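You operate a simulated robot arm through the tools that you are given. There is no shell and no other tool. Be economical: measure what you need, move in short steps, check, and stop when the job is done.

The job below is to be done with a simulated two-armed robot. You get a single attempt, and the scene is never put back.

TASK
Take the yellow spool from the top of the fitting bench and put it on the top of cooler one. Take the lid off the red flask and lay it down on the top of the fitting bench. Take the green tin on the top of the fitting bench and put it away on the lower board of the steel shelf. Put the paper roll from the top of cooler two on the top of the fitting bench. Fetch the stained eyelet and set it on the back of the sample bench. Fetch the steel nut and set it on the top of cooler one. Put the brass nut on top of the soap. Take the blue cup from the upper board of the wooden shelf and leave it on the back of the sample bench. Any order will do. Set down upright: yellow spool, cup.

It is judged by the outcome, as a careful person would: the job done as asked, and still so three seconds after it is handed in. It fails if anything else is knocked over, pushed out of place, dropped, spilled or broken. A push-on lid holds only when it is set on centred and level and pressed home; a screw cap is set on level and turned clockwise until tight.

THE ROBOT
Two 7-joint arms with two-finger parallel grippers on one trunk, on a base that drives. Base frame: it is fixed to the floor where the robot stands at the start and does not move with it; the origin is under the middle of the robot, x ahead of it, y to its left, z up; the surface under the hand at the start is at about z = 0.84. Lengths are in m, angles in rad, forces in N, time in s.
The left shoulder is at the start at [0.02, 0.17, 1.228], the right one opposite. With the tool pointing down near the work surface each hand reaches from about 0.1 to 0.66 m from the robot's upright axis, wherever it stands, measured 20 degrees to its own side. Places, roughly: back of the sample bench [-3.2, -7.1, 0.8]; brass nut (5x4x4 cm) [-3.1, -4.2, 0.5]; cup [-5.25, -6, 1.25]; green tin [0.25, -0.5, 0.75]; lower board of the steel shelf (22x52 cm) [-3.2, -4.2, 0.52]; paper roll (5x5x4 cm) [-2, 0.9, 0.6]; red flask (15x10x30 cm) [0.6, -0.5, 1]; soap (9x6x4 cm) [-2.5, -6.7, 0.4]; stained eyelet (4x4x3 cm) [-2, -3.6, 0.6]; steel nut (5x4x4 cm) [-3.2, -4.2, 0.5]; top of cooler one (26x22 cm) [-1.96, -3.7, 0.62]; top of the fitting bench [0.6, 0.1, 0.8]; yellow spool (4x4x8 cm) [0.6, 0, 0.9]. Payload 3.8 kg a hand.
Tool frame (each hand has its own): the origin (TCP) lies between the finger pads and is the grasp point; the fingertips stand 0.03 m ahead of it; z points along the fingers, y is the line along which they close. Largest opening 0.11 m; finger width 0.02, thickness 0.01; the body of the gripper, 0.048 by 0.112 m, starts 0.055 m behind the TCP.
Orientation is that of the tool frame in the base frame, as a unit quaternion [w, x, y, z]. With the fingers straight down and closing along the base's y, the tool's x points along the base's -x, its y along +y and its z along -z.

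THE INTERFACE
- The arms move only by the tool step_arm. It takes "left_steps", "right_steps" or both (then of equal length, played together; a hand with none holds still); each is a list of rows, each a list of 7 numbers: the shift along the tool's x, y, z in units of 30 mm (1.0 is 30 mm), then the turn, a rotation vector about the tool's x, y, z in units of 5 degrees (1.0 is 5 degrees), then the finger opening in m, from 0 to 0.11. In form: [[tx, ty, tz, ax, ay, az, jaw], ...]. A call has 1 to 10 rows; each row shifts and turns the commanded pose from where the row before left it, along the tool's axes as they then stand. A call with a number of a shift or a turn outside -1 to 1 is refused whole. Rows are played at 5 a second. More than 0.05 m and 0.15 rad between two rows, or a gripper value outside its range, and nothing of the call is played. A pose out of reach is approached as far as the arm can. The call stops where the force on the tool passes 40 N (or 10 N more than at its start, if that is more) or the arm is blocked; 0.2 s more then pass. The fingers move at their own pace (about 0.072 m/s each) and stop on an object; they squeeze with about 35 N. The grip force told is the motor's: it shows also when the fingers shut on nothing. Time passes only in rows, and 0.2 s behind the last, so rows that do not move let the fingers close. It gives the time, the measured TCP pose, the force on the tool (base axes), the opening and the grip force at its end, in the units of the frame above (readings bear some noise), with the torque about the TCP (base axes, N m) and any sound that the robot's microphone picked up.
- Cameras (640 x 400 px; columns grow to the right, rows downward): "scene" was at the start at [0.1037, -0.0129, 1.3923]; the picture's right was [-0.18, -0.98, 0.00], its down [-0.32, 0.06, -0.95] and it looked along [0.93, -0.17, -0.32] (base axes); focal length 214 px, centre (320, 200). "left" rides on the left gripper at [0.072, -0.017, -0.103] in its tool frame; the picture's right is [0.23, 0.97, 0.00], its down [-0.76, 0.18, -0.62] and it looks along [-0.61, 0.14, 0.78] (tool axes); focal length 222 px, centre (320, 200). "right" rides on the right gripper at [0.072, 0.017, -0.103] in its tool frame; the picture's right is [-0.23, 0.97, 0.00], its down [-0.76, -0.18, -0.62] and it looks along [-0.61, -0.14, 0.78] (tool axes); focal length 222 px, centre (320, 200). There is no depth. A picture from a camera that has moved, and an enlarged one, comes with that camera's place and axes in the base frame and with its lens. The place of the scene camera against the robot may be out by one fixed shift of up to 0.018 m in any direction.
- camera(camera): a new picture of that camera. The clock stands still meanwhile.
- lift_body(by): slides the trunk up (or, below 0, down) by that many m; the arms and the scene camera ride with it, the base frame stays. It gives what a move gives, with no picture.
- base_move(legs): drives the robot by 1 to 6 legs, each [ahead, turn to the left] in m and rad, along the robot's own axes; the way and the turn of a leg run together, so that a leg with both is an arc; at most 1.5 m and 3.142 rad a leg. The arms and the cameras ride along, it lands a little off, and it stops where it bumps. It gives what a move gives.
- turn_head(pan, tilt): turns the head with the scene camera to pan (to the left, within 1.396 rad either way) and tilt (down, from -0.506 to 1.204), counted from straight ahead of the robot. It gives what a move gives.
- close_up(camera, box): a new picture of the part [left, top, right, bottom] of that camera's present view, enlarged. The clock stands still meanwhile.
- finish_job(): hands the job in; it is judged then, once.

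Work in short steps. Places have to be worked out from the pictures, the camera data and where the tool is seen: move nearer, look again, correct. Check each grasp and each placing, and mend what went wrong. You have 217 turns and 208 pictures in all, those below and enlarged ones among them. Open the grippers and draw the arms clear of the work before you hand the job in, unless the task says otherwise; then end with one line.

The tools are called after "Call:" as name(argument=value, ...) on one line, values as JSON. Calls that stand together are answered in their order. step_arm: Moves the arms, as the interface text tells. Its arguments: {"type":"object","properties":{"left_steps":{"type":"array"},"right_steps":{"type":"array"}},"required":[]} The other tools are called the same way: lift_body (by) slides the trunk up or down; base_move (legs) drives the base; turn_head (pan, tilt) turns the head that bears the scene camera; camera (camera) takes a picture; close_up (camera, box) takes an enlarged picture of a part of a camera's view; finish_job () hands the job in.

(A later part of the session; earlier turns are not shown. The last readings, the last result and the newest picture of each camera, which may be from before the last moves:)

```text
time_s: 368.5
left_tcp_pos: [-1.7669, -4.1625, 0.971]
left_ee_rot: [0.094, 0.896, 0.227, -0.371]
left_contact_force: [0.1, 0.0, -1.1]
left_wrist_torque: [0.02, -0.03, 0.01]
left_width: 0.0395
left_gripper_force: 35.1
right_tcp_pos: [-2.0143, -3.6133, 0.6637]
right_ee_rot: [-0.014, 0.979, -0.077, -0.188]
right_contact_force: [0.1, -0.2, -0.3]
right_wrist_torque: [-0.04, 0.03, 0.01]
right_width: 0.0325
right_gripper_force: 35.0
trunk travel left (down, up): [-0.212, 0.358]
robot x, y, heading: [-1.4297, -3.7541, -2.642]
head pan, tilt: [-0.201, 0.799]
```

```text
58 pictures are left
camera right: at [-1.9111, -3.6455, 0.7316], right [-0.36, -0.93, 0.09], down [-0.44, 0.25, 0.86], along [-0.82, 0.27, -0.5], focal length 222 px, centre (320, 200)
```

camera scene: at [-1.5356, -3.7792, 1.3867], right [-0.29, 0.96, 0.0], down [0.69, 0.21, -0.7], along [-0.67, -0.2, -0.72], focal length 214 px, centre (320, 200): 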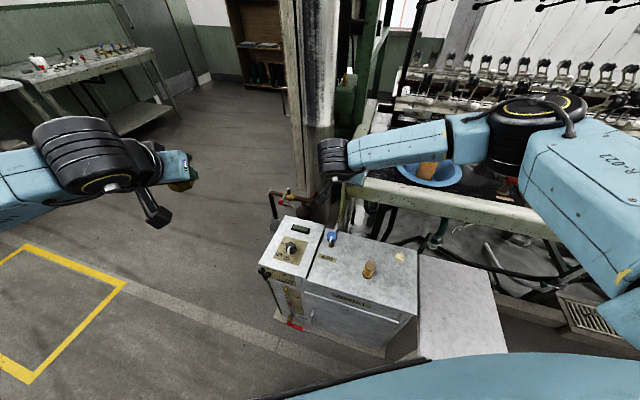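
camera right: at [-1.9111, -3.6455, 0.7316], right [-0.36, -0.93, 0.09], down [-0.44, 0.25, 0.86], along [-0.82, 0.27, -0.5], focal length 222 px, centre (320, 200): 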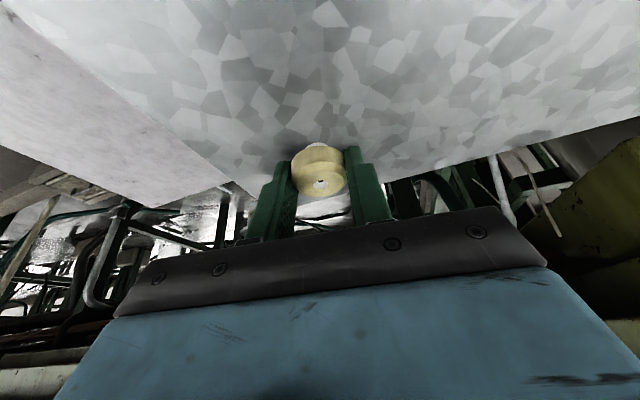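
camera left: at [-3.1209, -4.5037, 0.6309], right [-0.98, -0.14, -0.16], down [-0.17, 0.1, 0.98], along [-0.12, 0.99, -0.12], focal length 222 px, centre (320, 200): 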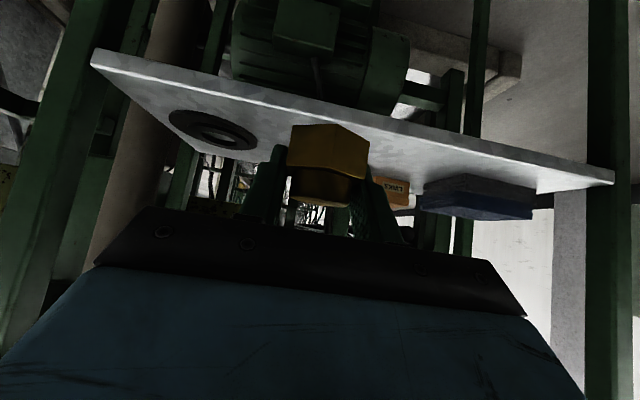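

Eyelet held. I raise the trunk, draw the hand in, and drive to the sample-bench area.

Call:
lift_body(by=0.25)

Call:
step_arm(right_steps=[[0.9, 0, -0.36, 0, 0, 0, 0.015], [0.9, 0, -0.36, 0, 0, 0, 0.015], [0.9, 0, -0.36, 0, 0, 0, 0.015], [0.9, 0, -0.36, 0, 0, 0, 0.015]])

Call:
base_move(legs=[[-0.3, 0], [0, 1.07], [1.3, 0], [0, -0.93], [1.25, 0], [0, 0.97]])

Call:
turn_head(pan=-0.2, tilt=0.5)

Call:
camera(camera="scene")

```text
time_s: 371.1
left_tcp_pos: [-1.7665, -4.1626, 1.2207]
left_ee_rot: [0.094, 0.896, 0.228, -0.37]
left_contact_force: [-0.3, 0.1, -0.9]
left_wrist_torque: [0.07, -0.01, 0.01]
left_width: 0.0395
left_gripper_force: 34.6
right_tcp_pos: [-2.0143, -3.6117, 0.9133]
right_ee_rot: [-0.014, 0.979, -0.077, -0.187]
right_contact_force: [0.1, -0.4, 0.1]
right_wrist_torque: [0.0, -0.03, -0.02]
right_width: 0.0321
right_gripper_force: 34.7
trunk travel left (down, up): [-0.462, 0.108]
robot x, y, heading: [-1.4332, -3.7488, -2.643]
head pan, tilt: [-0.201, 0.799]
```

```text
time_s: 372.1
left_tcp_pos: [-1.767, -4.1631, 1.2214]
left_ee_rot: [0.095, 0.895, 0.228, -0.371]
left_contact_force: [0.2, 0.3, -2.1]
left_wrist_torque: [0.01, -0.03, 0.02]
left_width: 0.0395
left_gripper_force: 34.7
right_tcp_pos: [-1.8985, -3.6328, 0.9134]
right_ee_rot: [-0.013, 0.979, -0.077, -0.188]
right_contact_force: [0.7, -0.3, -1.3]
right_wrist_torque: [0.0, -0.01, 0.02]
right_width: 0.0322
right_gripper_force: 34.9
trunk travel left (down, up): [-0.462, 0.108]
robot x, y, heading: [-1.4307, -3.7497, -2.641]
head pan, tilt: [-0.201, 0.799]
```

```text
time_s: 393.7
left_tcp_pos: [-1.9583, -6.1105, 1.2218]
left_ee_rot: [0.27, 0.654, 0.653, -0.27]
left_contact_force: [-0.2, -0.4, -1.1]
left_wrist_torque: [0.0, 0.01, -0.03]
left_width: 0.0392
left_gripper_force: 34.1
right_tcp_pos: [-2.4879, -5.9729, 0.9136]
right_ee_rot: [0.084, 0.881, 0.435, -0.168]
right_contact_force: [-0.8, 0.0, -0.4]
right_wrist_torque: [0.0, 0.0, -0.03]
right_width: 0.0321
right_gripper_force: 34.3
trunk travel left (down, up): [-0.462, 0.108]
robot x, y, heading: [-2.165, -5.6166, -1.567]
head pan, tilt: [-0.201, 0.799]
```

```text
time_s: 394.5
left_tcp_pos: [-1.9593, -6.1087, 1.2216]
left_ee_rot: [0.269, 0.654, 0.654, -0.27]
left_contact_force: [0.1, -0.1, -2.2]
left_wrist_torque: [0.0, 0.01, -0.02]
left_width: 0.0395
left_gripper_force: 35.0
right_tcp_pos: [-2.4889, -5.9735, 0.9124]
right_ee_rot: [0.085, 0.88, 0.436, -0.168]
right_contact_force: [0.7, 0.1, 0.0]
right_wrist_torque: [-0.05, 0.02, 0.01]
right_width: 0.032
right_gripper_force: 34.5
trunk travel left (down, up): [-0.462, 0.108]
robot x, y, heading: [-2.164, -5.6172, -1.567]
head pan, tilt: [-0.201, 0.499]
```

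```text
57 pictures are left
camera scene: at [-2.1902, -5.7237, 1.5136], right [-0.98, 0.2, 0.0], down [0.09, 0.47, -0.88], along [-0.17, -0.86, -0.48], focal length 214 px, centre (320, 200)
```

scene: 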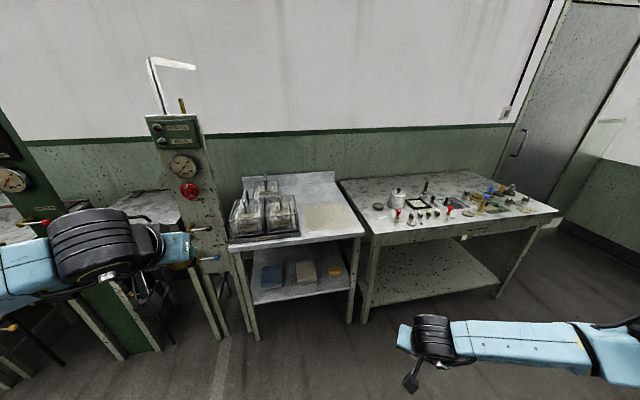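

Call:
close_up(camera="scene", box=[220, 165, 380, 320])

Call:
close_up(camera="scene", box=[335, 155, 565, 310])

```text
2.58 times, centred on (300, 242) of scene
camera zoom: at [-2.1902, -5.7237, 1.5136], right [-0.98, 0.2, 0.0], down [0.09, 0.47, -0.88], along [-0.17, -0.86, -0.48], focal length 554 px, centre (372, 90)
```

zoom: 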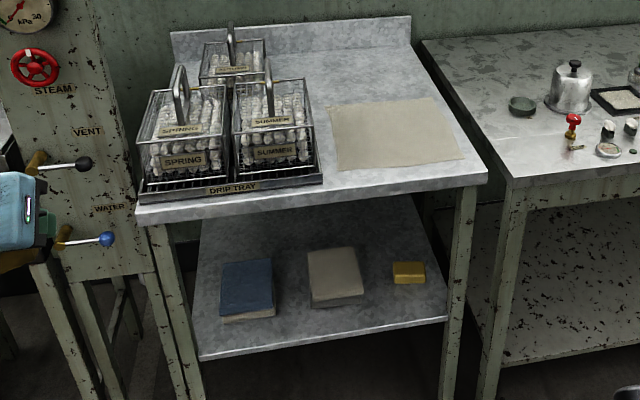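

```text
2.58 times, centred on (450, 232) of scene
camera zoom: at [-2.1902, -5.7237, 1.5136], right [-0.98, 0.2, 0.0], down [0.09, 0.47, -0.88], along [-0.17, -0.86, -0.48], focal length 554 px, centre (-16, 116)
```

zoom: 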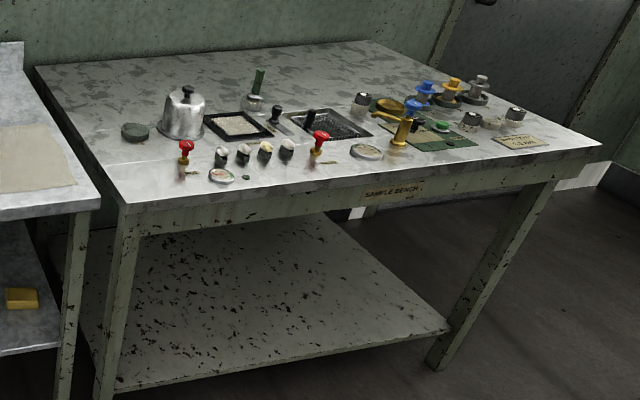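

Soap (yellow) is on the lower board at about (-2.48, -6.71), top ≈ 0.42; the sample bench's back strip (y < -7.0) is free. First the brass nut onto the soap: I move to (-2.68, -6.02).

Call:
base_move(legs=[[0, -0.91], [0.655, 0], [0, 0.93]])

Call:
step_arm(right_steps=[[0.2, 0, -1, 0, 0, 0, 0.015], [0.2, 0, -1, 0, 0, 0, 0.015], [0.2, 0, -1, 0, 0, 0, 0.015], [0.2, 0, -1, 0, 0, 0, 0.015], [0.2, 0, -1, 0, 0, 0, 0.015], [0.2, 0, -1, 0, 0, 0, 0.015], [0.2, 0, -1, 0, 0, 0, 0.015]], left_steps=[[0.5, 0, 0, 0, 0, 0, 0.02], [0.7, 0, 0.3, 0, 0, 0, 0.02], [0.7, 0, 0.3, 0, 0, 0, 0.02], [0.7, 0, 0.3, 0, 0, 0, 0.02], [0.7, 0, 0.3, 0, 0, 0, 0.02], [0.7, 0, 0.3, 0, 0, 0, 0.02], [0, 0, 0, 0, 0, 0, 0.02]])

Call:
camera(camera="scene")

```text
time_s: 402.9
left_tcp_pos: [-2.4599, -6.495, 1.2215]
left_ee_rot: [0.274, 0.645, 0.662, -0.266]
left_contact_force: [0.7, 0.8, -1.4]
left_wrist_torque: [-0.01, 0.0, 0.01]
left_width: 0.0397
left_gripper_force: 35.0
right_tcp_pos: [-2.9914, -6.3727, 0.9129]
right_ee_rot: [0.087, 0.875, 0.447, -0.168]
right_contact_force: [-0.2, 0.0, -1.0]
right_wrist_torque: [-0.03, 0.0, -0.01]
right_width: 0.0322
right_gripper_force: 35.2
trunk travel left (down, up): [-0.462, 0.108]
robot x, y, heading: [-2.6759, -6.0096, -1.544]
head pan, tilt: [-0.201, 0.499]
```

```text
time_s: 404.5
left_tcp_pos: [-2.461, -6.4411, 1.103]
left_ee_rot: [0.273, 0.645, 0.663, -0.266]
left_contact_force: [0.9, 0.4, -2.3]
left_wrist_torque: [0.0, -0.01, -0.01]
left_width: 0.0395
left_gripper_force: 35.1
right_tcp_pos: [-2.92, -6.3119, 1.0738]
right_ee_rot: [0.085, 0.874, 0.448, -0.167]
right_contact_force: [0.1, 0.1, -0.3]
right_wrist_torque: [0.0, -0.03, -0.01]
right_width: 0.0319
right_gripper_force: 35.5
right hand out of reach, approached as far as the arm can: row 6, 7
trunk travel left (down, up): [-0.462, 0.108]
robot x, y, heading: [-2.6763, -6.008, -1.543]
head pan, tilt: [-0.201, 0.499]
```

```text
54 pictures are left
camera scene: at [-2.7002, -6.1154, 1.5136], right [-0.99, 0.17, 0.0], down [0.08, 0.47, -0.88], along [-0.15, -0.86, -0.48], focal length 214 px, centre (320, 200)
```

scene: 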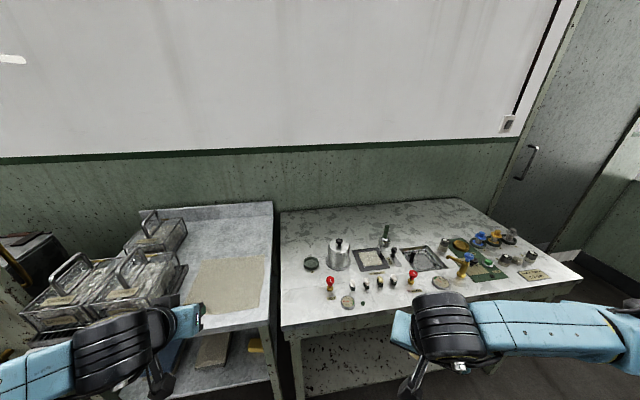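

Both hands stay in front of the tables. I lower the trunk 0.45 m and look.

Call:
lift_body(by=-0.45)

Call:
camera(camera="left")

```text
refused: -0.45 is not a number from -0.4 to 0.4
```

```text
53 pictures are left
camera left: at [-2.4819, -6.3183, 1.1254], right [0.97, 0.19, -0.16], down [0.18, -0.09, 0.98], along [0.17, -0.98, -0.12], focal length 222 px, centre (320, 200)
```

left: 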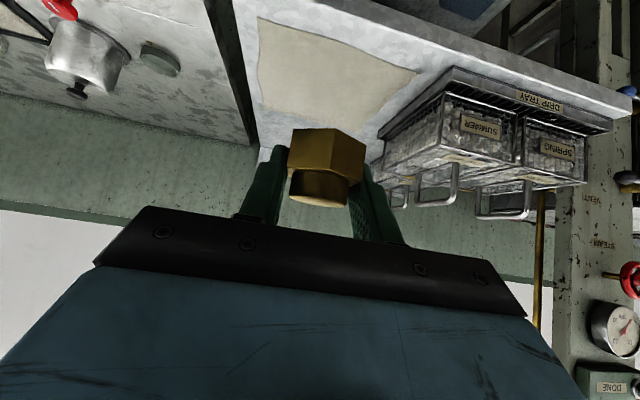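

Call:
lift_body(by=-0.4)

Call:
lift_body(by=-0.05)

Call:
camera(camera="left")

```text
time_s: 408.3
left_tcp_pos: [-2.4619, -6.4408, 0.7037]
left_ee_rot: [0.275, 0.643, 0.663, -0.267]
left_contact_force: [0.2, -0.2, -2.1]
left_wrist_torque: [0.0, 0.0, -0.01]
left_width: 0.0395
left_gripper_force: 34.6
right_tcp_pos: [-2.9196, -6.3108, 0.6733]
right_ee_rot: [0.085, 0.875, 0.446, -0.167]
right_contact_force: [0.0, -0.3, -0.1]
right_wrist_torque: [0.01, 0.03, -0.03]
right_width: 0.0319
right_gripper_force: 35.1
trunk travel left (down, up): [-0.062, 0.508]
robot x, y, heading: [-2.6742, -6.0086, -1.54]
head pan, tilt: [-0.201, 0.499]
```

```text
time_s: 409.2
left_tcp_pos: [-2.4618, -6.4412, 0.6528]
left_ee_rot: [0.274, 0.645, 0.662, -0.267]
left_contact_force: [-0.1, -0.2, -1.8]
left_wrist_torque: [-0.01, 0.0, 0.01]
left_width: 0.0393
left_gripper_force: 35.4
right_tcp_pos: [-2.9201, -6.3115, 0.6243]
right_ee_rot: [0.085, 0.874, 0.447, -0.167]
right_contact_force: [0.5, 0.4, -0.6]
right_wrist_torque: [0.01, -0.01, -0.02]
right_width: 0.0323
right_gripper_force: 34.6
trunk travel left (down, up): [-0.012, 0.558]
robot x, y, heading: [-2.6772, -6.0075, -1.543]
head pan, tilt: [-0.201, 0.499]
```

```text
52 pictures are left
camera left: at [-2.4823, -6.318, 0.676], right [0.97, 0.19, -0.16], down [0.18, -0.09, 0.98], along [0.17, -0.98, -0.12], focal length 222 px, centre (320, 200)
```

left: 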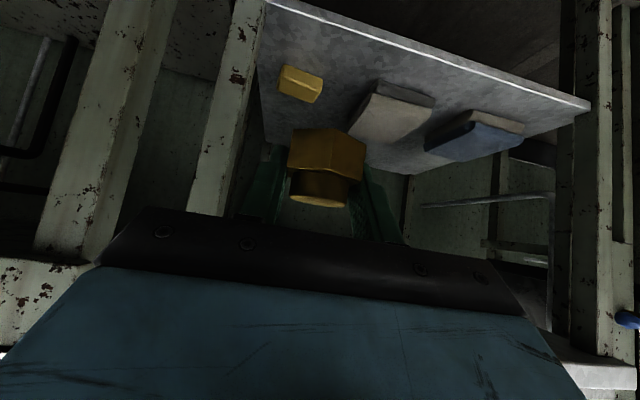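

Soap refined to about (-2.485, -6.72), top ≈ 0.43. The table leg is ~8 cm to its side, so I stay slightly inward (x ≈ -2.475) and move in above the soap.

Call:
step_arm(left_steps=[[-0.389, -0.06, 0.92, 0, 0, 0, 0.02], [-0.389, -0.06, 0.92, 0, 0, 0, 0.02], [-0.389, -0.06, 0.92, 0, 0, 0, 0.02], [-0.389, -0.06, 0.92, 0, 0, 0, 0.02], [-0.389, -0.06, 0.92, 0, 0, 0, 0.02], [-0.389, -0.06, 0.92, 0, 0, 0, 0.02], [-0.389, -0.06, 0.92, 0, 0, 0, 0.02]])

Call:
camera(camera="left")

```text
time_s: 410.8
left_tcp_pos: [-2.4694, -6.6331, 0.5735]
left_ee_rot: [0.275, 0.644, 0.662, -0.267]
left_contact_force: [-0.1, 0.3, -1.1]
left_wrist_torque: [0.0, 0.01, -0.05]
left_width: 0.0391
left_gripper_force: 34.3
right_tcp_pos: [-2.9203, -6.3112, 0.624]
right_ee_rot: [0.085, 0.875, 0.446, -0.167]
right_contact_force: [-0.4, -0.1, -0.6]
right_wrist_torque: [0.02, 0.01, 0.0]
right_width: 0.0321
right_gripper_force: 34.5
trunk travel left (down, up): [-0.012, 0.558]
robot x, y, heading: [-2.6744, -6.0067, -1.546]
head pan, tilt: [-0.201, 0.499]
```

```text
51 pictures are left
camera left: at [-2.4898, -6.5109, 0.5959], right [0.97, 0.19, -0.16], down [0.18, -0.09, 0.98], along [0.17, -0.98, -0.12], focal length 222 px, centre (320, 200)
```

left: 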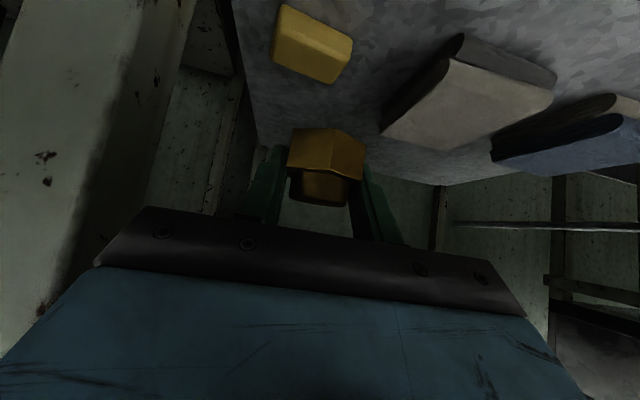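

Soap triangulated at (-2.488, -6.725, top 0.43). I bring the nut right above it.

Call:
step_arm(left_steps=[[0, -0.12, 0.834, 0, 0, 0, 0.02], [0, -0.12, 0.834, 0, 0, 0, 0.02], [0, -0.12, 0.834, 0, 0, 0, 0.02], [0, -0.12, 0.834, 0, 0, 0, 0.02], [0, -0.12, 0.834, 0, 0, 0, 0.02]])

Call:
camera(camera="left")

```text
time_s: 412.0
left_tcp_pos: [-2.4791, -6.7051, 0.4957]
left_ee_rot: [0.274, 0.645, 0.661, -0.267]
left_contact_force: [-0.4, -0.1, -1.3]
left_wrist_torque: [-0.01, 0.02, 0.03]
left_width: 0.0395
left_gripper_force: 34.9
left hand out of reach, approached as far as the arm can: row 5
right_tcp_pos: [-2.9203, -6.3103, 0.6231]
right_ee_rot: [0.086, 0.875, 0.447, -0.167]
right_contact_force: [0.3, 0.1, -0.2]
right_wrist_torque: [0.01, 0.0, 0.01]
right_width: 0.0319
right_gripper_force: 34.9
trunk travel left (down, up): [-0.012, 0.558]
robot x, y, heading: [-2.6733, -6.0096, -1.542]
head pan, tilt: [-0.201, 0.499]
```

```text
50 pictures are left
camera left: at [-2.4992, -6.5822, 0.5179], right [0.97, 0.19, -0.16], down [0.18, -0.09, 0.98], along [0.17, -0.98, -0.12], focal length 222 px, centre (320, 200)
```

left: 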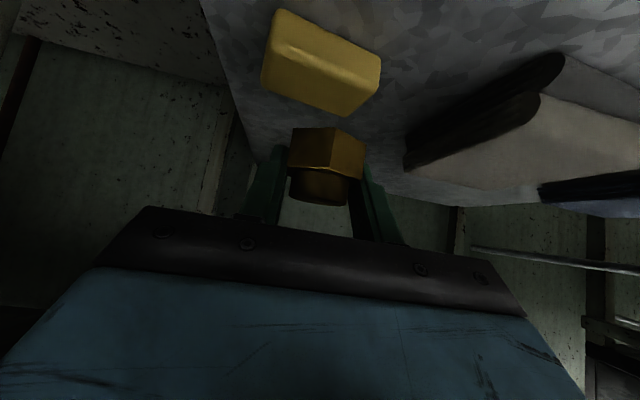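

1–2 cm short at the arm's limit. I creep the base 4 cm forward and check.

Call:
base_move(legs=[[0.04, 0]])

Call:
camera(camera="left")

```text
time_s: 412.9
left_tcp_pos: [-2.4786, -6.7446, 0.4957]
left_ee_rot: [0.275, 0.644, 0.662, -0.267]
left_contact_force: [0.2, -0.4, -1.2]
left_wrist_torque: [0.05, 0.01, -0.02]
left_width: 0.0395
left_gripper_force: 35.1
right_tcp_pos: [-2.9193, -6.3517, 0.6242]
right_ee_rot: [0.086, 0.875, 0.446, -0.167]
right_contact_force: [-0.1, 1.1, -0.1]
right_wrist_torque: [0.02, 0.0, 0.0]
right_width: 0.0322
right_gripper_force: 35.5
trunk travel left (down, up): [-0.012, 0.558]
robot x, y, heading: [-2.6753, -6.0493, -1.543]
head pan, tilt: [-0.201, 0.499]
```

```text
49 pictures are left
camera left: at [-2.4977, -6.6222, 0.5178], right [0.97, 0.19, -0.16], down [0.18, -0.09, 0.98], along [0.17, -0.98, -0.12], focal length 222 px, centre (320, 200)
```

left: 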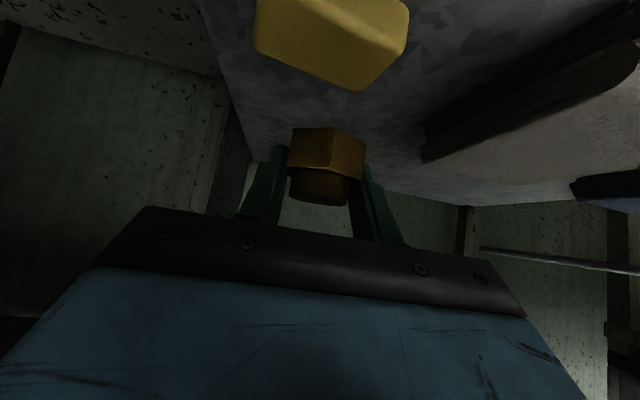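

Size changes between views put the soap top at ≈0.43, centre (-2.488, -6.72). I move back 2.5 cm and down to just above it.

Call:
step_arm(left_steps=[[0.59, -0.28, -0.59, 0, 0, 0, 0.02], [0.25, 0, 0.25, 0, 0, 0, 0.02], [0.25, 0, 0.25, 0, 0, 0, 0.02]])

Call:
camera(camera="left")

```text
time_s: 413.7
left_tcp_pos: [-2.4858, -6.7209, 0.4752]
left_ee_rot: [0.273, 0.644, 0.663, -0.266]
left_contact_force: [0.4, -0.3, -1.2]
left_wrist_torque: [0.01, 0.01, -0.01]
left_width: 0.0394
left_gripper_force: 34.8
right_tcp_pos: [-2.9191, -6.351, 0.6241]
right_ee_rot: [0.085, 0.875, 0.447, -0.167]
right_contact_force: [0.4, -0.6, -0.1]
right_wrist_torque: [0.0, 0.01, -0.02]
right_width: 0.0322
right_gripper_force: 34.9
trunk travel left (down, up): [-0.012, 0.558]
robot x, y, heading: [-2.6741, -6.048, -1.54]
head pan, tilt: [-0.201, 0.499]
```

```text
48 pictures are left
camera left: at [-2.5064, -6.5981, 0.4976], right [0.97, 0.19, -0.16], down [0.18, -0.09, 0.98], along [0.17, -0.98, -0.12], focal length 222 px, centre (320, 200)
```

left: 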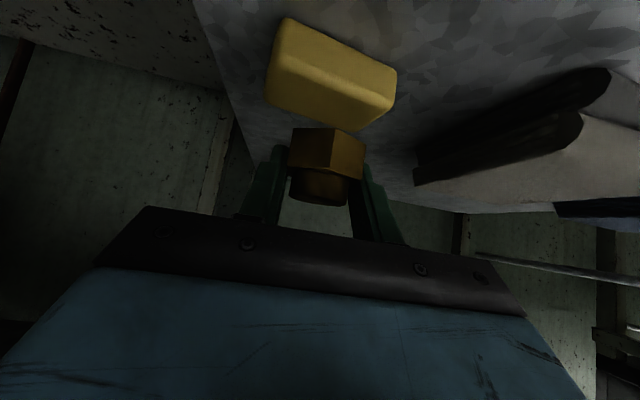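

Descend in small guarded steps to find the soap's top.

Call:
step_arm(left_steps=[[0.07, 0, 0.07, 0, 0, 0, 0.02], [0.07, 0, 0.07, 0, 0, 0, 0.02], [0.07, 0, 0.07, 0, 0, 0, 0.02], [0, 0, 0, 0, 0, 0, 0.02]])

Call:
step_arm(left_steps=[[0.07, 0, 0.07, 0, 0, 0, 0.02], [0.07, 0, 0.07, 0, 0, 0, 0.02], [0.07, 0, 0.07, 0, 0, 0, 0.02], [0, 0, 0, 0, 0, 0, 0.02]])

```text
time_s: 414.7
left_tcp_pos: [-2.487, -6.7199, 0.4656]
left_ee_rot: [0.273, 0.645, 0.663, -0.266]
left_contact_force: [0.5, 0.0, -1.6]
left_wrist_torque: [-0.02, -0.02, 0.02]
left_width: 0.0393
left_gripper_force: 35.0
right_tcp_pos: [-2.9195, -6.3501, 0.6226]
right_ee_rot: [0.086, 0.874, 0.447, -0.167]
right_contact_force: [1.2, 0.6, -0.6]
right_wrist_torque: [0.0, 0.0, 0.06]
right_width: 0.0319
right_gripper_force: 35.3
trunk travel left (down, up): [-0.012, 0.558]
robot x, y, heading: [-2.6785, -6.049, -1.541]
head pan, tilt: [-0.201, 0.499]
```

```text
time_s: 415.7
left_tcp_pos: [-2.4865, -6.7206, 0.4568]
left_ee_rot: [0.275, 0.644, 0.662, -0.266]
left_contact_force: [-0.6, -0.3, -1.5]
left_wrist_torque: [-0.02, -0.03, 0.01]
left_width: 0.0395
left_gripper_force: 35.1
right_tcp_pos: [-2.9192, -6.351, 0.6244]
right_ee_rot: [0.085, 0.875, 0.447, -0.166]
right_contact_force: [-0.2, 0.0, -0.2]
right_wrist_torque: [0.02, 0.01, -0.02]
right_width: 0.0318
right_gripper_force: 35.3
trunk travel left (down, up): [-0.012, 0.558]
robot x, y, heading: [-2.6787, -6.0466, -1.542]
head pan, tilt: [-0.201, 0.499]
```

No contact yet at nut bottom ≈0.418. Look again.

Call:
camera(camera="left")

```text
47 pictures are left
camera left: at [-2.5077, -6.5985, 0.4792], right [0.97, 0.19, -0.16], down [0.18, -0.09, 0.98], along [0.17, -0.98, -0.12], focal length 222 px, centre (320, 200)
```

left: 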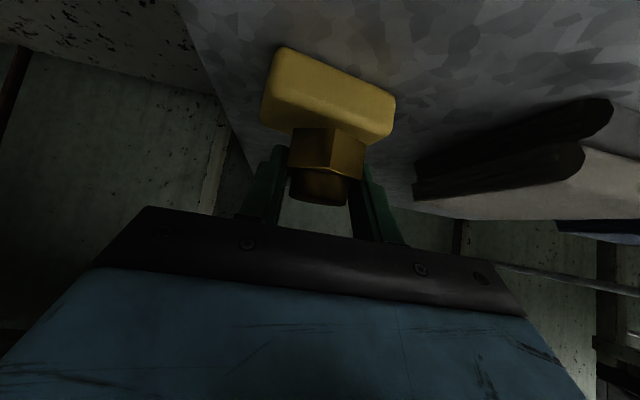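

Vertical parallax puts the soap's front face at y ≈ -6.72, so its centre is ≈ -6.75 and top ≈ 0.42. I raise 1.5 cm, creep the base 3 cm forward and look again.

Call:
step_arm(left_steps=[[-0.18, 0, -0.18, 0, 0, 0, 0.02], [-0.18, 0, -0.18, 0, 0, 0, 0.02]])

Call:
base_move(legs=[[0.032, 0]])

Call:
camera(camera="left")

```text
time_s: 416.3
left_tcp_pos: [-2.4867, -6.7208, 0.4711]
left_ee_rot: [0.275, 0.643, 0.663, -0.266]
left_contact_force: [0.2, 0.1, -1.2]
left_wrist_torque: [-0.01, 0.03, 0.01]
left_width: 0.0394
left_gripper_force: 35.4
right_tcp_pos: [-2.9202, -6.3508, 0.6233]
right_ee_rot: [0.085, 0.875, 0.447, -0.166]
right_contact_force: [-0.8, 0.3, -0.6]
right_wrist_torque: [0.02, 0.0, -0.02]
right_width: 0.0319
right_gripper_force: 35.0
trunk travel left (down, up): [-0.012, 0.558]
robot x, y, heading: [-2.6774, -6.0449, -1.54]
head pan, tilt: [-0.201, 0.499]
```

```text
time_s: 417.1
left_tcp_pos: [-2.4865, -6.7518, 0.4724]
left_ee_rot: [0.275, 0.644, 0.662, -0.267]
left_contact_force: [0.2, -0.5, -1.2]
left_wrist_torque: [0.0, 0.01, 0.01]
left_width: 0.0394
left_gripper_force: 34.2
right_tcp_pos: [-2.9178, -6.3828, 0.6244]
right_ee_rot: [0.086, 0.875, 0.447, -0.167]
right_contact_force: [0.1, 0.2, -0.7]
right_wrist_torque: [-0.01, 0.04, 0.01]
right_width: 0.0322
right_gripper_force: 35.0
trunk travel left (down, up): [-0.012, 0.558]
robot x, y, heading: [-2.6735, -6.0819, -1.544]
head pan, tilt: [-0.201, 0.499]
```

```text
46 pictures are left
camera left: at [-2.5062, -6.6291, 0.4946], right [0.97, 0.19, -0.16], down [0.18, -0.09, 0.98], along [0.17, -0.98, -0.12], focal length 222 px, centre (320, 200)
```

left: 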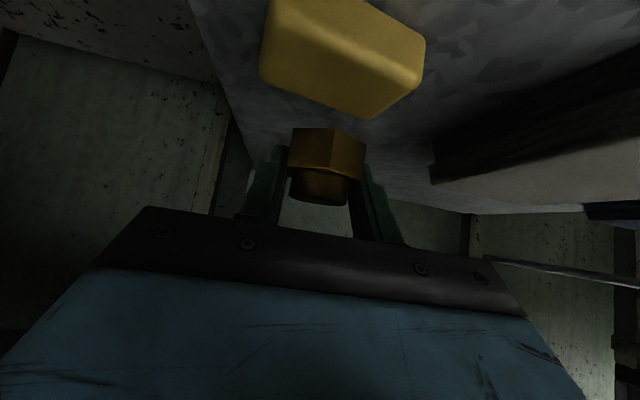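

Rechecking my reference: nut bottom is only ~29 mm below the TCP (calibrated from the cooler contact), so the earlier probe just had not reached the soap. Soap top ≈0.42, centre ≈ -6.73. I move back 1.7 cm and descend guardedly.

Call:
step_arm(left_steps=[[0.4, 0, -0.4, 0, 0, 0, 0.02], [0.22, 0, 0.22, 0, 0, 0, 0.02], [0.15, 0, 0.15, 0, 0, 0, 0.02], [0, 0, 0, 0, 0, 0, 0.02]])

Call:
step_arm(left_steps=[[0.06, 0, 0.06, 0, 0, 0, 0.02], [0.06, 0, 0.06, 0, 0, 0, 0.02], [0, 0, 0, 0, 0, 0, 0.02]])

Call:
camera(camera="left")

```text
time_s: 418.1
left_tcp_pos: [-2.4863, -6.7348, 0.4586]
left_ee_rot: [0.275, 0.644, 0.662, -0.267]
left_contact_force: [-0.6, -0.3, -1.8]
left_wrist_torque: [-0.01, -0.01, 0.0]
left_width: 0.0396
left_gripper_force: 34.9
right_tcp_pos: [-2.9186, -6.3821, 0.6239]
right_ee_rot: [0.085, 0.875, 0.447, -0.167]
right_contact_force: [0.2, 0.5, -1.1]
right_wrist_torque: [0.0, 0.01, 0.01]
right_width: 0.0322
right_gripper_force: 34.8
trunk travel left (down, up): [-0.012, 0.558]
robot x, y, heading: [-2.6738, -6.0743, -1.546]
head pan, tilt: [-0.201, 0.499]
```

```text
time_s: 418.9
left_tcp_pos: [-2.4872, -6.7349, 0.4521]
left_ee_rot: [0.274, 0.644, 0.662, -0.268]
left_contact_force: [-1.0, 0.2, -1.4]
left_wrist_torque: [0.03, 0.0, 0.02]
left_width: 0.0394
left_gripper_force: 35.3
right_tcp_pos: [-2.9183, -6.3816, 0.6238]
right_ee_rot: [0.085, 0.875, 0.447, -0.167]
right_contact_force: [0.4, 0.5, -0.6]
right_wrist_torque: [0.01, 0.01, -0.02]
right_width: 0.0322
right_gripper_force: 34.9
trunk travel left (down, up): [-0.012, 0.558]
robot x, y, heading: [-2.676, -6.0784, -1.543]
head pan, tilt: [-0.201, 0.499]
```

```text
45 pictures are left
camera left: at [-2.5072, -6.6128, 0.4755], right [0.97, 0.19, -0.16], down [0.18, -0.09, 0.98], along [0.17, -0.98, -0.12], focal length 222 px, centre (320, 200)
```

left: 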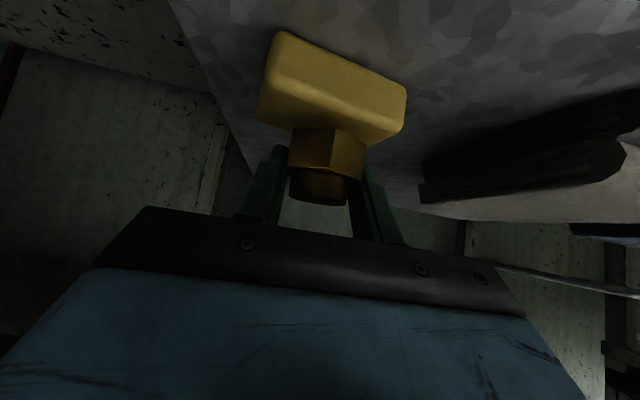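

Re-fitting all the views: the soap's front face is at y ≈ -6.75, centre ≈ -6.777, top ≈ 0.40 (board 0.36). I raise 1.5 cm, creep the base 4.3 cm ahead and descend there.

Call:
step_arm(left_steps=[[-0.2, 0, -0.2, 0, 0, 0, 0.02], [-0.1, 0, -0.1, 0, 0, 0, 0.02]])

Call:
base_move(legs=[[0.043, 0]])

Call:
step_arm(left_steps=[[0.25, 0, 0.25, 0, 0, 0, 0.02], [0.2, 0, 0.2, 0, 0, 0, 0.02], [0, 0, 0, 0, 0, 0, 0.02]])

Call:
camera(camera="left")

```text
time_s: 419.5
left_tcp_pos: [-2.487, -6.7342, 0.4631]
left_ee_rot: [0.274, 0.644, 0.662, -0.267]
left_contact_force: [-0.5, 0.6, -0.9]
left_wrist_torque: [-0.03, -0.01, -0.01]
left_width: 0.0392
left_gripper_force: 35.2
right_tcp_pos: [-2.9185, -6.3819, 0.6252]
right_ee_rot: [0.085, 0.875, 0.446, -0.167]
right_contact_force: [-1.3, -0.9, -1.0]
right_wrist_torque: [0.0, 0.02, -0.01]
right_width: 0.0319
right_gripper_force: 35.1
trunk travel left (down, up): [-0.012, 0.558]
robot x, y, heading: [-2.6755, -6.08, -1.547]
head pan, tilt: [-0.201, 0.499]
```

```text
time_s: 420.4
left_tcp_pos: [-2.4859, -6.7767, 0.4638]
left_ee_rot: [0.274, 0.644, 0.662, -0.267]
left_contact_force: [-0.8, 1.0, -1.1]
left_wrist_torque: [-0.01, 0.02, -0.03]
left_width: 0.0392
left_gripper_force: 35.1
right_tcp_pos: [-2.9152, -6.4254, 0.6237]
right_ee_rot: [0.085, 0.874, 0.448, -0.167]
right_contact_force: [0.3, 0.0, -0.4]
right_wrist_torque: [-0.02, 0.0, 0.0]
right_width: 0.0318
right_gripper_force: 34.5
trunk travel left (down, up): [-0.012, 0.558]
robot x, y, heading: [-2.6742, -6.1237, -1.544]
head pan, tilt: [-0.201, 0.499]
```

```text
time_s: 421.2
left_tcp_pos: [-2.4859, -6.7767, 0.4442]
left_ee_rot: [0.274, 0.644, 0.663, -0.265]
left_contact_force: [0.4, 0.3, -0.9]
left_wrist_torque: [0.01, 0.01, 0.01]
left_width: 0.0394
left_gripper_force: 35.2
right_tcp_pos: [-2.9166, -6.4262, 0.6243]
right_ee_rot: [0.085, 0.874, 0.448, -0.166]
right_contact_force: [0.0, 0.1, -0.5]
right_wrist_torque: [0.01, -0.01, -0.02]
right_width: 0.032
right_gripper_force: 34.4
trunk travel left (down, up): [-0.012, 0.558]
robot x, y, heading: [-2.6712, -6.1203, -1.538]
head pan, tilt: [-0.201, 0.499]
```

```text
44 pictures are left
camera left: at [-2.5058, -6.6536, 0.4664], right [0.97, 0.19, -0.16], down [0.18, -0.09, 0.98], along [0.17, -0.98, -0.12], focal length 222 px, centre (320, 200)
```

left: 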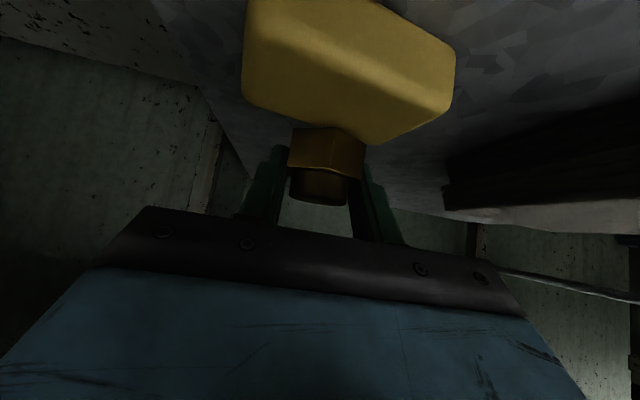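

Call:
close_up(camera="left", box=[220, 0, 480, 220])

```text
1.82 times, centred on (350, 110) of left
camera zoom: at [-2.5058, -6.6536, 0.4664], right [0.97, 0.19, -0.16], down [0.18, -0.09, 0.98], along [0.17, -0.98, -0.12], focal length 404 px, centre (266, 364)
```

zoom: 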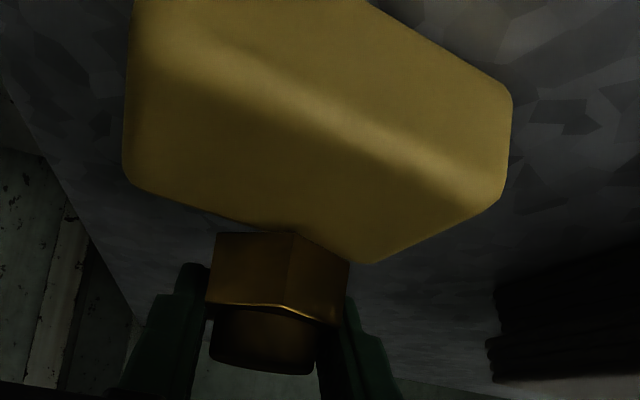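

The zoom fixes it: top face 9×6 cm at z = 0.400, centre (-2.486, -6.763). I move back 9 mm and descend to contact.

Call:
step_arm(left_steps=[[0.21, 0, -0.21, 0, 0, 0, 0.02], [0.15, 0, 0.15, 0, 0, 0, 0.02], [0.12, 0, 0.12, 0, 0, 0, 0.02], [0, 0, 0, 0, 0, 0, 0.02]])

Call:
step_arm(left_steps=[[0.06, 0, 0.06, 0, 0, 0, 0.02], [0, 0, 0, 0, 0, 0, 0.02]])

```text
time_s: 422.2
left_tcp_pos: [-2.487, -6.7702, 0.4391]
left_ee_rot: [0.277, 0.643, 0.661, -0.27]
left_contact_force: [-0.5, -3.0, 28.7]
left_wrist_torque: [-0.07, -0.03, -0.03]
left_width: 0.0392
left_gripper_force: 35.3
right_tcp_pos: [-2.9176, -6.4244, 0.6241]
right_ee_rot: [0.086, 0.875, 0.447, -0.167]
right_contact_force: [0.3, 0.3, 0.8]
right_wrist_torque: [0.02, 0.02, -0.02]
right_width: 0.0321
right_gripper_force: 35.0
trunk travel left (down, up): [-0.012, 0.558]
robot x, y, heading: [-2.6744, -6.1239, -1.54]
head pan, tilt: [-0.201, 0.499]
```

```text
time_s: 422.8
left_tcp_pos: [-2.485, -6.7717, 0.4371]
left_ee_rot: [0.277, 0.643, 0.661, -0.269]
left_contact_force: [0.6, -2.6, 28.3]
left_wrist_torque: [-0.08, -0.1, 0.0]
left_width: 0.0394
left_gripper_force: 34.7
right_tcp_pos: [-2.9171, -6.4244, 0.6241]
right_ee_rot: [0.087, 0.875, 0.447, -0.167]
right_contact_force: [-0.5, 0.4, 0.4]
right_wrist_torque: [0.01, -0.02, -0.04]
right_width: 0.0322
right_gripper_force: 35.5
trunk travel left (down, up): [-0.012, 0.558]
robot x, y, heading: [-2.6747, -6.1262, -1.542]
head pan, tilt: [-0.201, 0.499]
```

Contact on the soap (28 N, little torque). Check the picture before release.

Call:
close_up(camera="left", box=[220, 0, 480, 220])

```text
1.82 times, centred on (350, 110) of left
camera zoom: at [-2.5062, -6.6476, 0.4579], right [0.97, 0.19, -0.16], down [0.18, -0.09, 0.98], along [0.17, -0.98, -0.12], focal length 404 px, centre (266, 364)
```

zoom: 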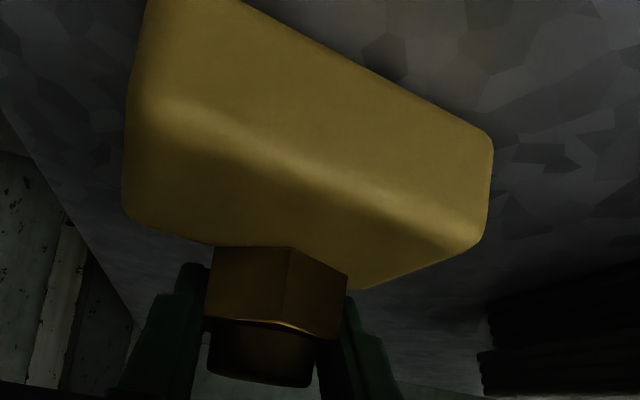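

The nut's front corner is only ~15 mm from the soap's rear edge, so it sits too far back. I raise 1 cm, move 3.3 cm toward the robot and set down again.

Call:
step_arm(left_steps=[[-0.27, 0, -0.27, 0, 0, 0, 0.02], [0.39, -0.05, -0.39, 0, 0, 0, 0.02], [0.39, -0.05, -0.39, 0, 0, 0, 0.02], [0, 0, 0, 0, 0, 0, 0.02]])

Call:
close_up(camera="left", box=[220, 0, 480, 220])

```text
time_s: 423.8
left_tcp_pos: [-2.4899, -6.7354, 0.4421]
left_ee_rot: [0.273, 0.644, 0.663, -0.266]
left_contact_force: [-0.4, 0.1, -1.5]
left_wrist_torque: [0.01, 0.02, 0.02]
left_width: 0.0393
left_gripper_force: 35.1
right_tcp_pos: [-2.9177, -6.4246, 0.623]
right_ee_rot: [0.085, 0.874, 0.448, -0.166]
right_contact_force: [0.0, -0.2, -0.8]
right_wrist_torque: [0.02, -0.02, 0.01]
right_width: 0.0322
right_gripper_force: 34.9
trunk travel left (down, up): [-0.012, 0.558]
robot x, y, heading: [-2.674, -6.12, -1.544]
head pan, tilt: [-0.201, 0.499]
```

```text
1.82 times, centred on (350, 110) of left
camera zoom: at [-2.5096, -6.6117, 0.4645], right [0.97, 0.19, -0.16], down [0.18, -0.09, 0.98], along [0.17, -0.98, -0.12], focal length 404 px, centre (266, 364)
```

zoom: 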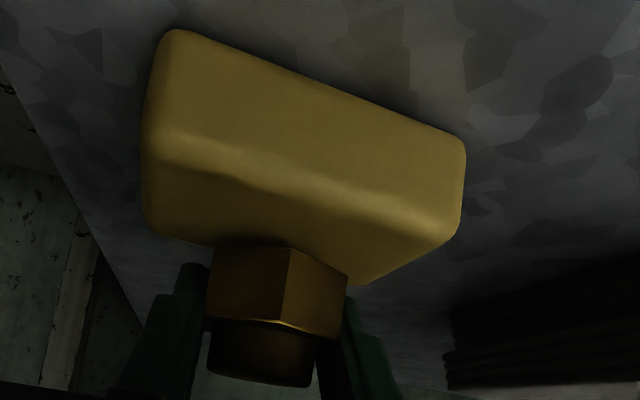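

The relative position barely changed – the soap may have been dragged a little since I lifted too little. I lift a clear 12 mm more, move 2 cm back, and look.

Call:
step_arm(left_steps=[[-0.28, 0, -0.28, 0, 0, 0, 0.02], [0.24, 0, -0.24, 0, 0, 0, 0.02], [0.24, 0, -0.24, 0, 0, 0, 0.02], [0, 0, 0, 0, 0, 0, 0.02]])

Call:
close_up(camera="left", box=[220, 0, 480, 220])

```text
time_s: 424.8
left_tcp_pos: [-2.4904, -6.7158, 0.4552]
left_ee_rot: [0.274, 0.644, 0.662, -0.267]
left_contact_force: [-0.1, 0.6, -1.7]
left_wrist_torque: [0.03, -0.03, 0.02]
left_width: 0.0395
left_gripper_force: 35.2
right_tcp_pos: [-2.9168, -6.426, 0.6233]
right_ee_rot: [0.085, 0.875, 0.447, -0.167]
right_contact_force: [1.5, 0.2, -0.2]
right_wrist_torque: [-0.01, 0.02, 0.0]
right_width: 0.032
right_gripper_force: 35.8
trunk travel left (down, up): [-0.012, 0.558]
robot x, y, heading: [-2.6761, -6.1197, -1.54]
head pan, tilt: [-0.201, 0.499]
```

```text
1.82 times, centred on (350, 110) of left
camera zoom: at [-2.5099, -6.5921, 0.4778], right [0.97, 0.19, -0.16], down [0.18, -0.09, 0.98], along [0.17, -0.98, -0.12], focal length 404 px, centre (266, 364)
```

zoom: 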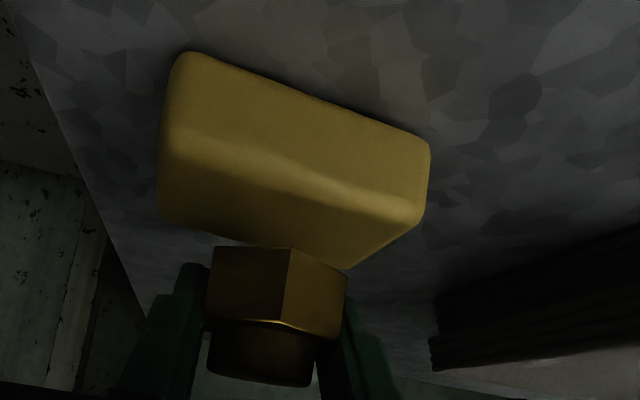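

Now the nut (centre ≈ -6.732) is over the soap's centre (≈ -6.728). Lower straight down to contact.

Call:
step_arm(left_steps=[[0.2, 0, 0.2, 0, 0, 0, 0.02], [0.15, 0, 0.15, 0, 0, 0, 0.02], [0.06, 0, 0.06, 0, 0, 0, 0.02], [0, 0, 0, 0, 0, 0, 0.02]])

Call:
close_up(camera="left", box=[220, 0, 480, 220])

```text
time_s: 425.8
left_tcp_pos: [-2.4904, -6.7177, 0.4408]
left_ee_rot: [0.275, 0.644, 0.662, -0.268]
left_contact_force: [-0.4, -0.8, 12.7]
left_wrist_torque: [-0.22, -0.01, 0.03]
left_width: 0.0395
left_gripper_force: 35.3
right_tcp_pos: [-2.9166, -6.4245, 0.6245]
right_ee_rot: [0.086, 0.874, 0.447, -0.167]
right_contact_force: [0.1, -0.5, 0.1]
right_wrist_torque: [-0.03, -0.01, 0.0]
right_width: 0.0323
right_gripper_force: 34.8
trunk travel left (down, up): [-0.012, 0.558]
robot x, y, heading: [-2.6743, -6.122, -1.545]
head pan, tilt: [-0.201, 0.499]
```

```text
1.82 times, centred on (350, 110) of left
camera zoom: at [-2.5106, -6.5948, 0.4619], right [0.97, 0.19, -0.16], down [0.18, -0.09, 0.98], along [0.17, -0.98, -0.12], focal length 404 px, centre (266, 364)
```

zoom: 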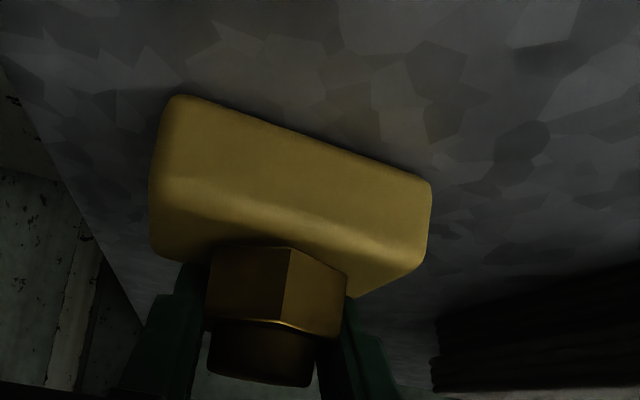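

Supported, but I want it 1 cm nearer to the soap's middle. Raise clear 12 mm, back 1 cm, down again.

Call:
step_arm(left_steps=[[-0.35, 0, -0.35, 0, 0, 0, 0.02], [0.25, 0, -0.25, 0, 0, 0, 0.02], [0.2, 0, 0.2, 0, 0, 0, 0.02], [0.13, 0, 0.13, 0, 0, 0, 0.02], [0, 0, 0, 0, 0, 0, 0.02]])

Call:
close_up(camera="left", box=[220, 0, 480, 220])

```text
time_s: 427.0
left_tcp_pos: [-2.4907, -6.7045, 0.44]
left_ee_rot: [0.276, 0.644, 0.661, -0.268]
left_contact_force: [-0.6, -0.2, 10.7]
left_wrist_torque: [-0.2, 0.03, 0.06]
left_width: 0.0394
left_gripper_force: 35.0
right_tcp_pos: [-2.9166, -6.4249, 0.624]
right_ee_rot: [0.086, 0.875, 0.447, -0.167]
right_contact_force: [-0.2, 0.1, -0.3]
right_wrist_torque: [0.02, 0.01, -0.01]
right_width: 0.0323
right_gripper_force: 35.1
trunk travel left (down, up): [-0.012, 0.558]
robot x, y, heading: [-2.6719, -6.1215, -1.544]
head pan, tilt: [-0.201, 0.499]
```

```text
1.82 times, centred on (350, 110) of left
camera zoom: at [-2.5108, -6.5823, 0.462], right [0.97, 0.19, -0.16], down [0.18, -0.09, 0.98], along [0.17, -0.98, -0.12], focal length 404 px, centre (266, 364)
```

zoom: 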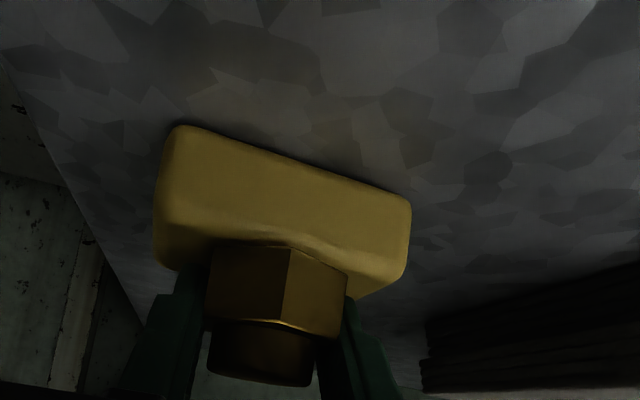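

Nicely centred now. I open the fingers slightly and withdraw along the tool axis.

Call:
step_arm(left_steps=[[0, 0, 0, 0, 0, 0, 0.05], [0, 0, 0, 0, 0, 0, 0.052], [0, 0, -0.5, 0, 0, 0, 0.052], [0, 0, -1, 0, 0, 0, 0.06], [0, 0, -1, 0, 0, 0, 0.06], [0.3, 0, -1, 0, 0, 0, 0.06], [0.3, 0, -1, 0, 0, 0, 0.06]])

Call:
camera(camera="left")

```text
time_s: 428.6
left_tcp_pos: [-2.4927, -6.6529, 0.4917]
left_ee_rot: [0.274, 0.645, 0.662, -0.266]
left_contact_force: [0.6, -0.8, 0.6]
left_wrist_torque: [-0.01, 0.03, 0.03]
left_width: 0.0598
left_gripper_force: 0.0
left hand out of reach, approached as far as the arm can: row 6, 7
right_tcp_pos: [-2.9165, -6.4253, 0.6241]
right_ee_rot: [0.085, 0.875, 0.447, -0.167]
right_contact_force: [-0.4, 0.7, -0.7]
right_wrist_torque: [0.02, 0.02, -0.04]
right_width: 0.032
right_gripper_force: 34.5
trunk travel left (down, up): [-0.012, 0.558]
robot x, y, heading: [-2.6718, -6.121, -1.54]
head pan, tilt: [-0.201, 0.499]
```

```text
37 pictures are left
camera left: at [-2.5124, -6.5296, 0.5138], right [0.97, 0.19, -0.16], down [0.18, -0.09, 0.98], along [0.17, -0.98, -0.12], focal length 222 px, centre (320, 200)
```

left: 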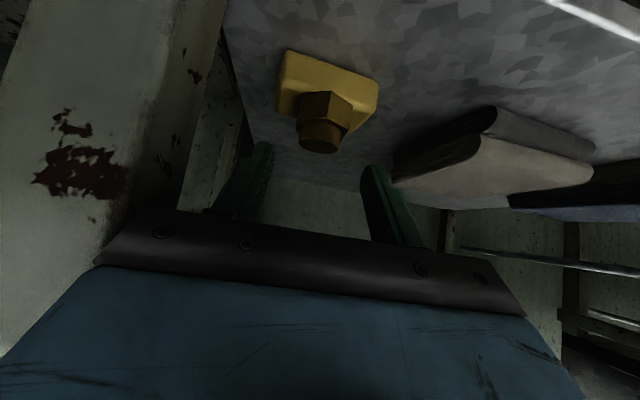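

The brass nut sits on the soap. I back out, raise the trunk, and move up to the benches again for the eyelet (target back strip ≈ (-2.80, -7.05)).

Call:
base_move(legs=[[-0.3, 0]])

Call:
lift_body(by=0.4)

Call:
step_arm(right_steps=[[0, 0, 0, 0, -1, 0, 0.015], [0, 0, 0, 0, -1, 0, 0.015], [0, 0, 0, 0, -1, 0, 0.015], [0, 0, 0, 0, -1, 0, 0.015], [0, 0, 0, 0, -1, 0, 0.015], [0, 0, 0, -0.71, 0, -0.71, 0.015], [0, 0, 0, -0.71, 0, -0.71, 0.015], [0, 0, 0, -0.71, 0, -0.71, 0.015], [0, 0, 0, -0.71, 0, -0.71, 0.015]])

Call:
turn_head(pan=-0.2, tilt=0.6)

Call:
camera(camera="scene")

```text
time_s: 430.7
left_tcp_pos: [-2.501, -6.3534, 0.491]
left_ee_rot: [0.275, 0.643, 0.663, -0.266]
left_contact_force: [0.5, 0.1, 0.6]
left_wrist_torque: [-0.02, 0.02, 0.0]
left_width: 0.0599
left_gripper_force: 0.0
right_tcp_pos: [-2.9255, -6.1281, 0.624]
right_ee_rot: [0.086, 0.874, 0.448, -0.167]
right_contact_force: [-0.7, -0.8, 0.4]
right_wrist_torque: [-0.01, 0.0, 0.01]
right_width: 0.0319
right_gripper_force: 34.9
trunk travel left (down, up): [-0.012, 0.558]
robot x, y, heading: [-2.6828, -5.8234, -1.54]
head pan, tilt: [-0.201, 0.499]
```

```text
time_s: 434.5
left_tcp_pos: [-2.4993, -6.3526, 0.8908]
left_ee_rot: [0.274, 0.643, 0.663, -0.266]
left_contact_force: [-0.2, -0.8, -0.1]
left_wrist_torque: [0.01, -0.01, 0.01]
left_width: 0.0602
left_gripper_force: 0.0
right_tcp_pos: [-2.9249, -6.1282, 1.0246]
right_ee_rot: [0.085, 0.874, 0.448, -0.166]
right_contact_force: [-0.2, -0.3, -0.2]
right_wrist_torque: [0.01, 0.0, -0.02]
right_width: 0.0318
right_gripper_force: 35.1
trunk travel left (down, up): [-0.412, 0.158]
robot x, y, heading: [-2.6825, -5.8224, -1.537]
head pan, tilt: [-0.201, 0.499]
```

```text
time_s: 436.5
left_tcp_pos: [-2.5004, -6.3525, 0.8916]
left_ee_rot: [0.274, 0.643, 0.664, -0.266]
left_contact_force: [0.2, 0.1, -0.3]
left_wrist_torque: [0.04, -0.01, 0.0]
left_width: 0.0601
left_gripper_force: 0.0
right_tcp_pos: [-2.9081, -6.1548, 1.0099]
right_ee_rot: [0.233, 0.731, 0.557, -0.317]
right_contact_force: [1.0, 0.5, 0.0]
right_wrist_torque: [-0.01, 0.0, -0.01]
right_width: 0.032
right_gripper_force: 34.8
right hand out of reach, approached as far as the arm can: row 1, 2, 6, 7, 8, 9
trunk travel left (down, up): [-0.412, 0.158]
robot x, y, heading: [-2.6856, -5.8244, -1.541]
head pan, tilt: [-0.201, 0.499]
```

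```text
time_s: 437.2
left_tcp_pos: [-2.4997, -6.3536, 0.8909]
left_ee_rot: [0.275, 0.643, 0.664, -0.266]
left_contact_force: [0.3, -0.7, -0.7]
left_wrist_torque: [0.0, 0.02, 0.01]
left_width: 0.06
left_gripper_force: 0.0
right_tcp_pos: [-2.9081, -6.1548, 1.01]
right_ee_rot: [0.233, 0.732, 0.556, -0.318]
right_contact_force: [-1.0, 0.9, -0.7]
right_wrist_torque: [-0.03, 0.0, 0.04]
right_width: 0.0318
right_gripper_force: 35.3
trunk travel left (down, up): [-0.412, 0.158]
robot x, y, heading: [-2.6799, -5.8249, -1.542]
head pan, tilt: [-0.201, 0.6]
```

```text
36 pictures are left
camera scene: at [-2.7057, -5.9284, 1.4546], right [-0.99, 0.17, 0.0], down [0.1, 0.56, -0.83], along [-0.14, -0.81, -0.56], focal length 214 px, centre (320, 200)
```

scene: 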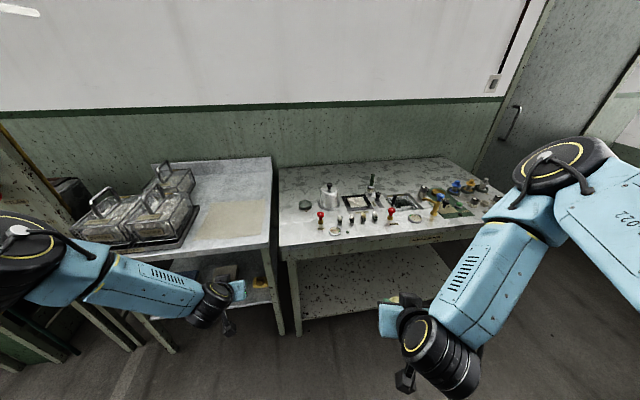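

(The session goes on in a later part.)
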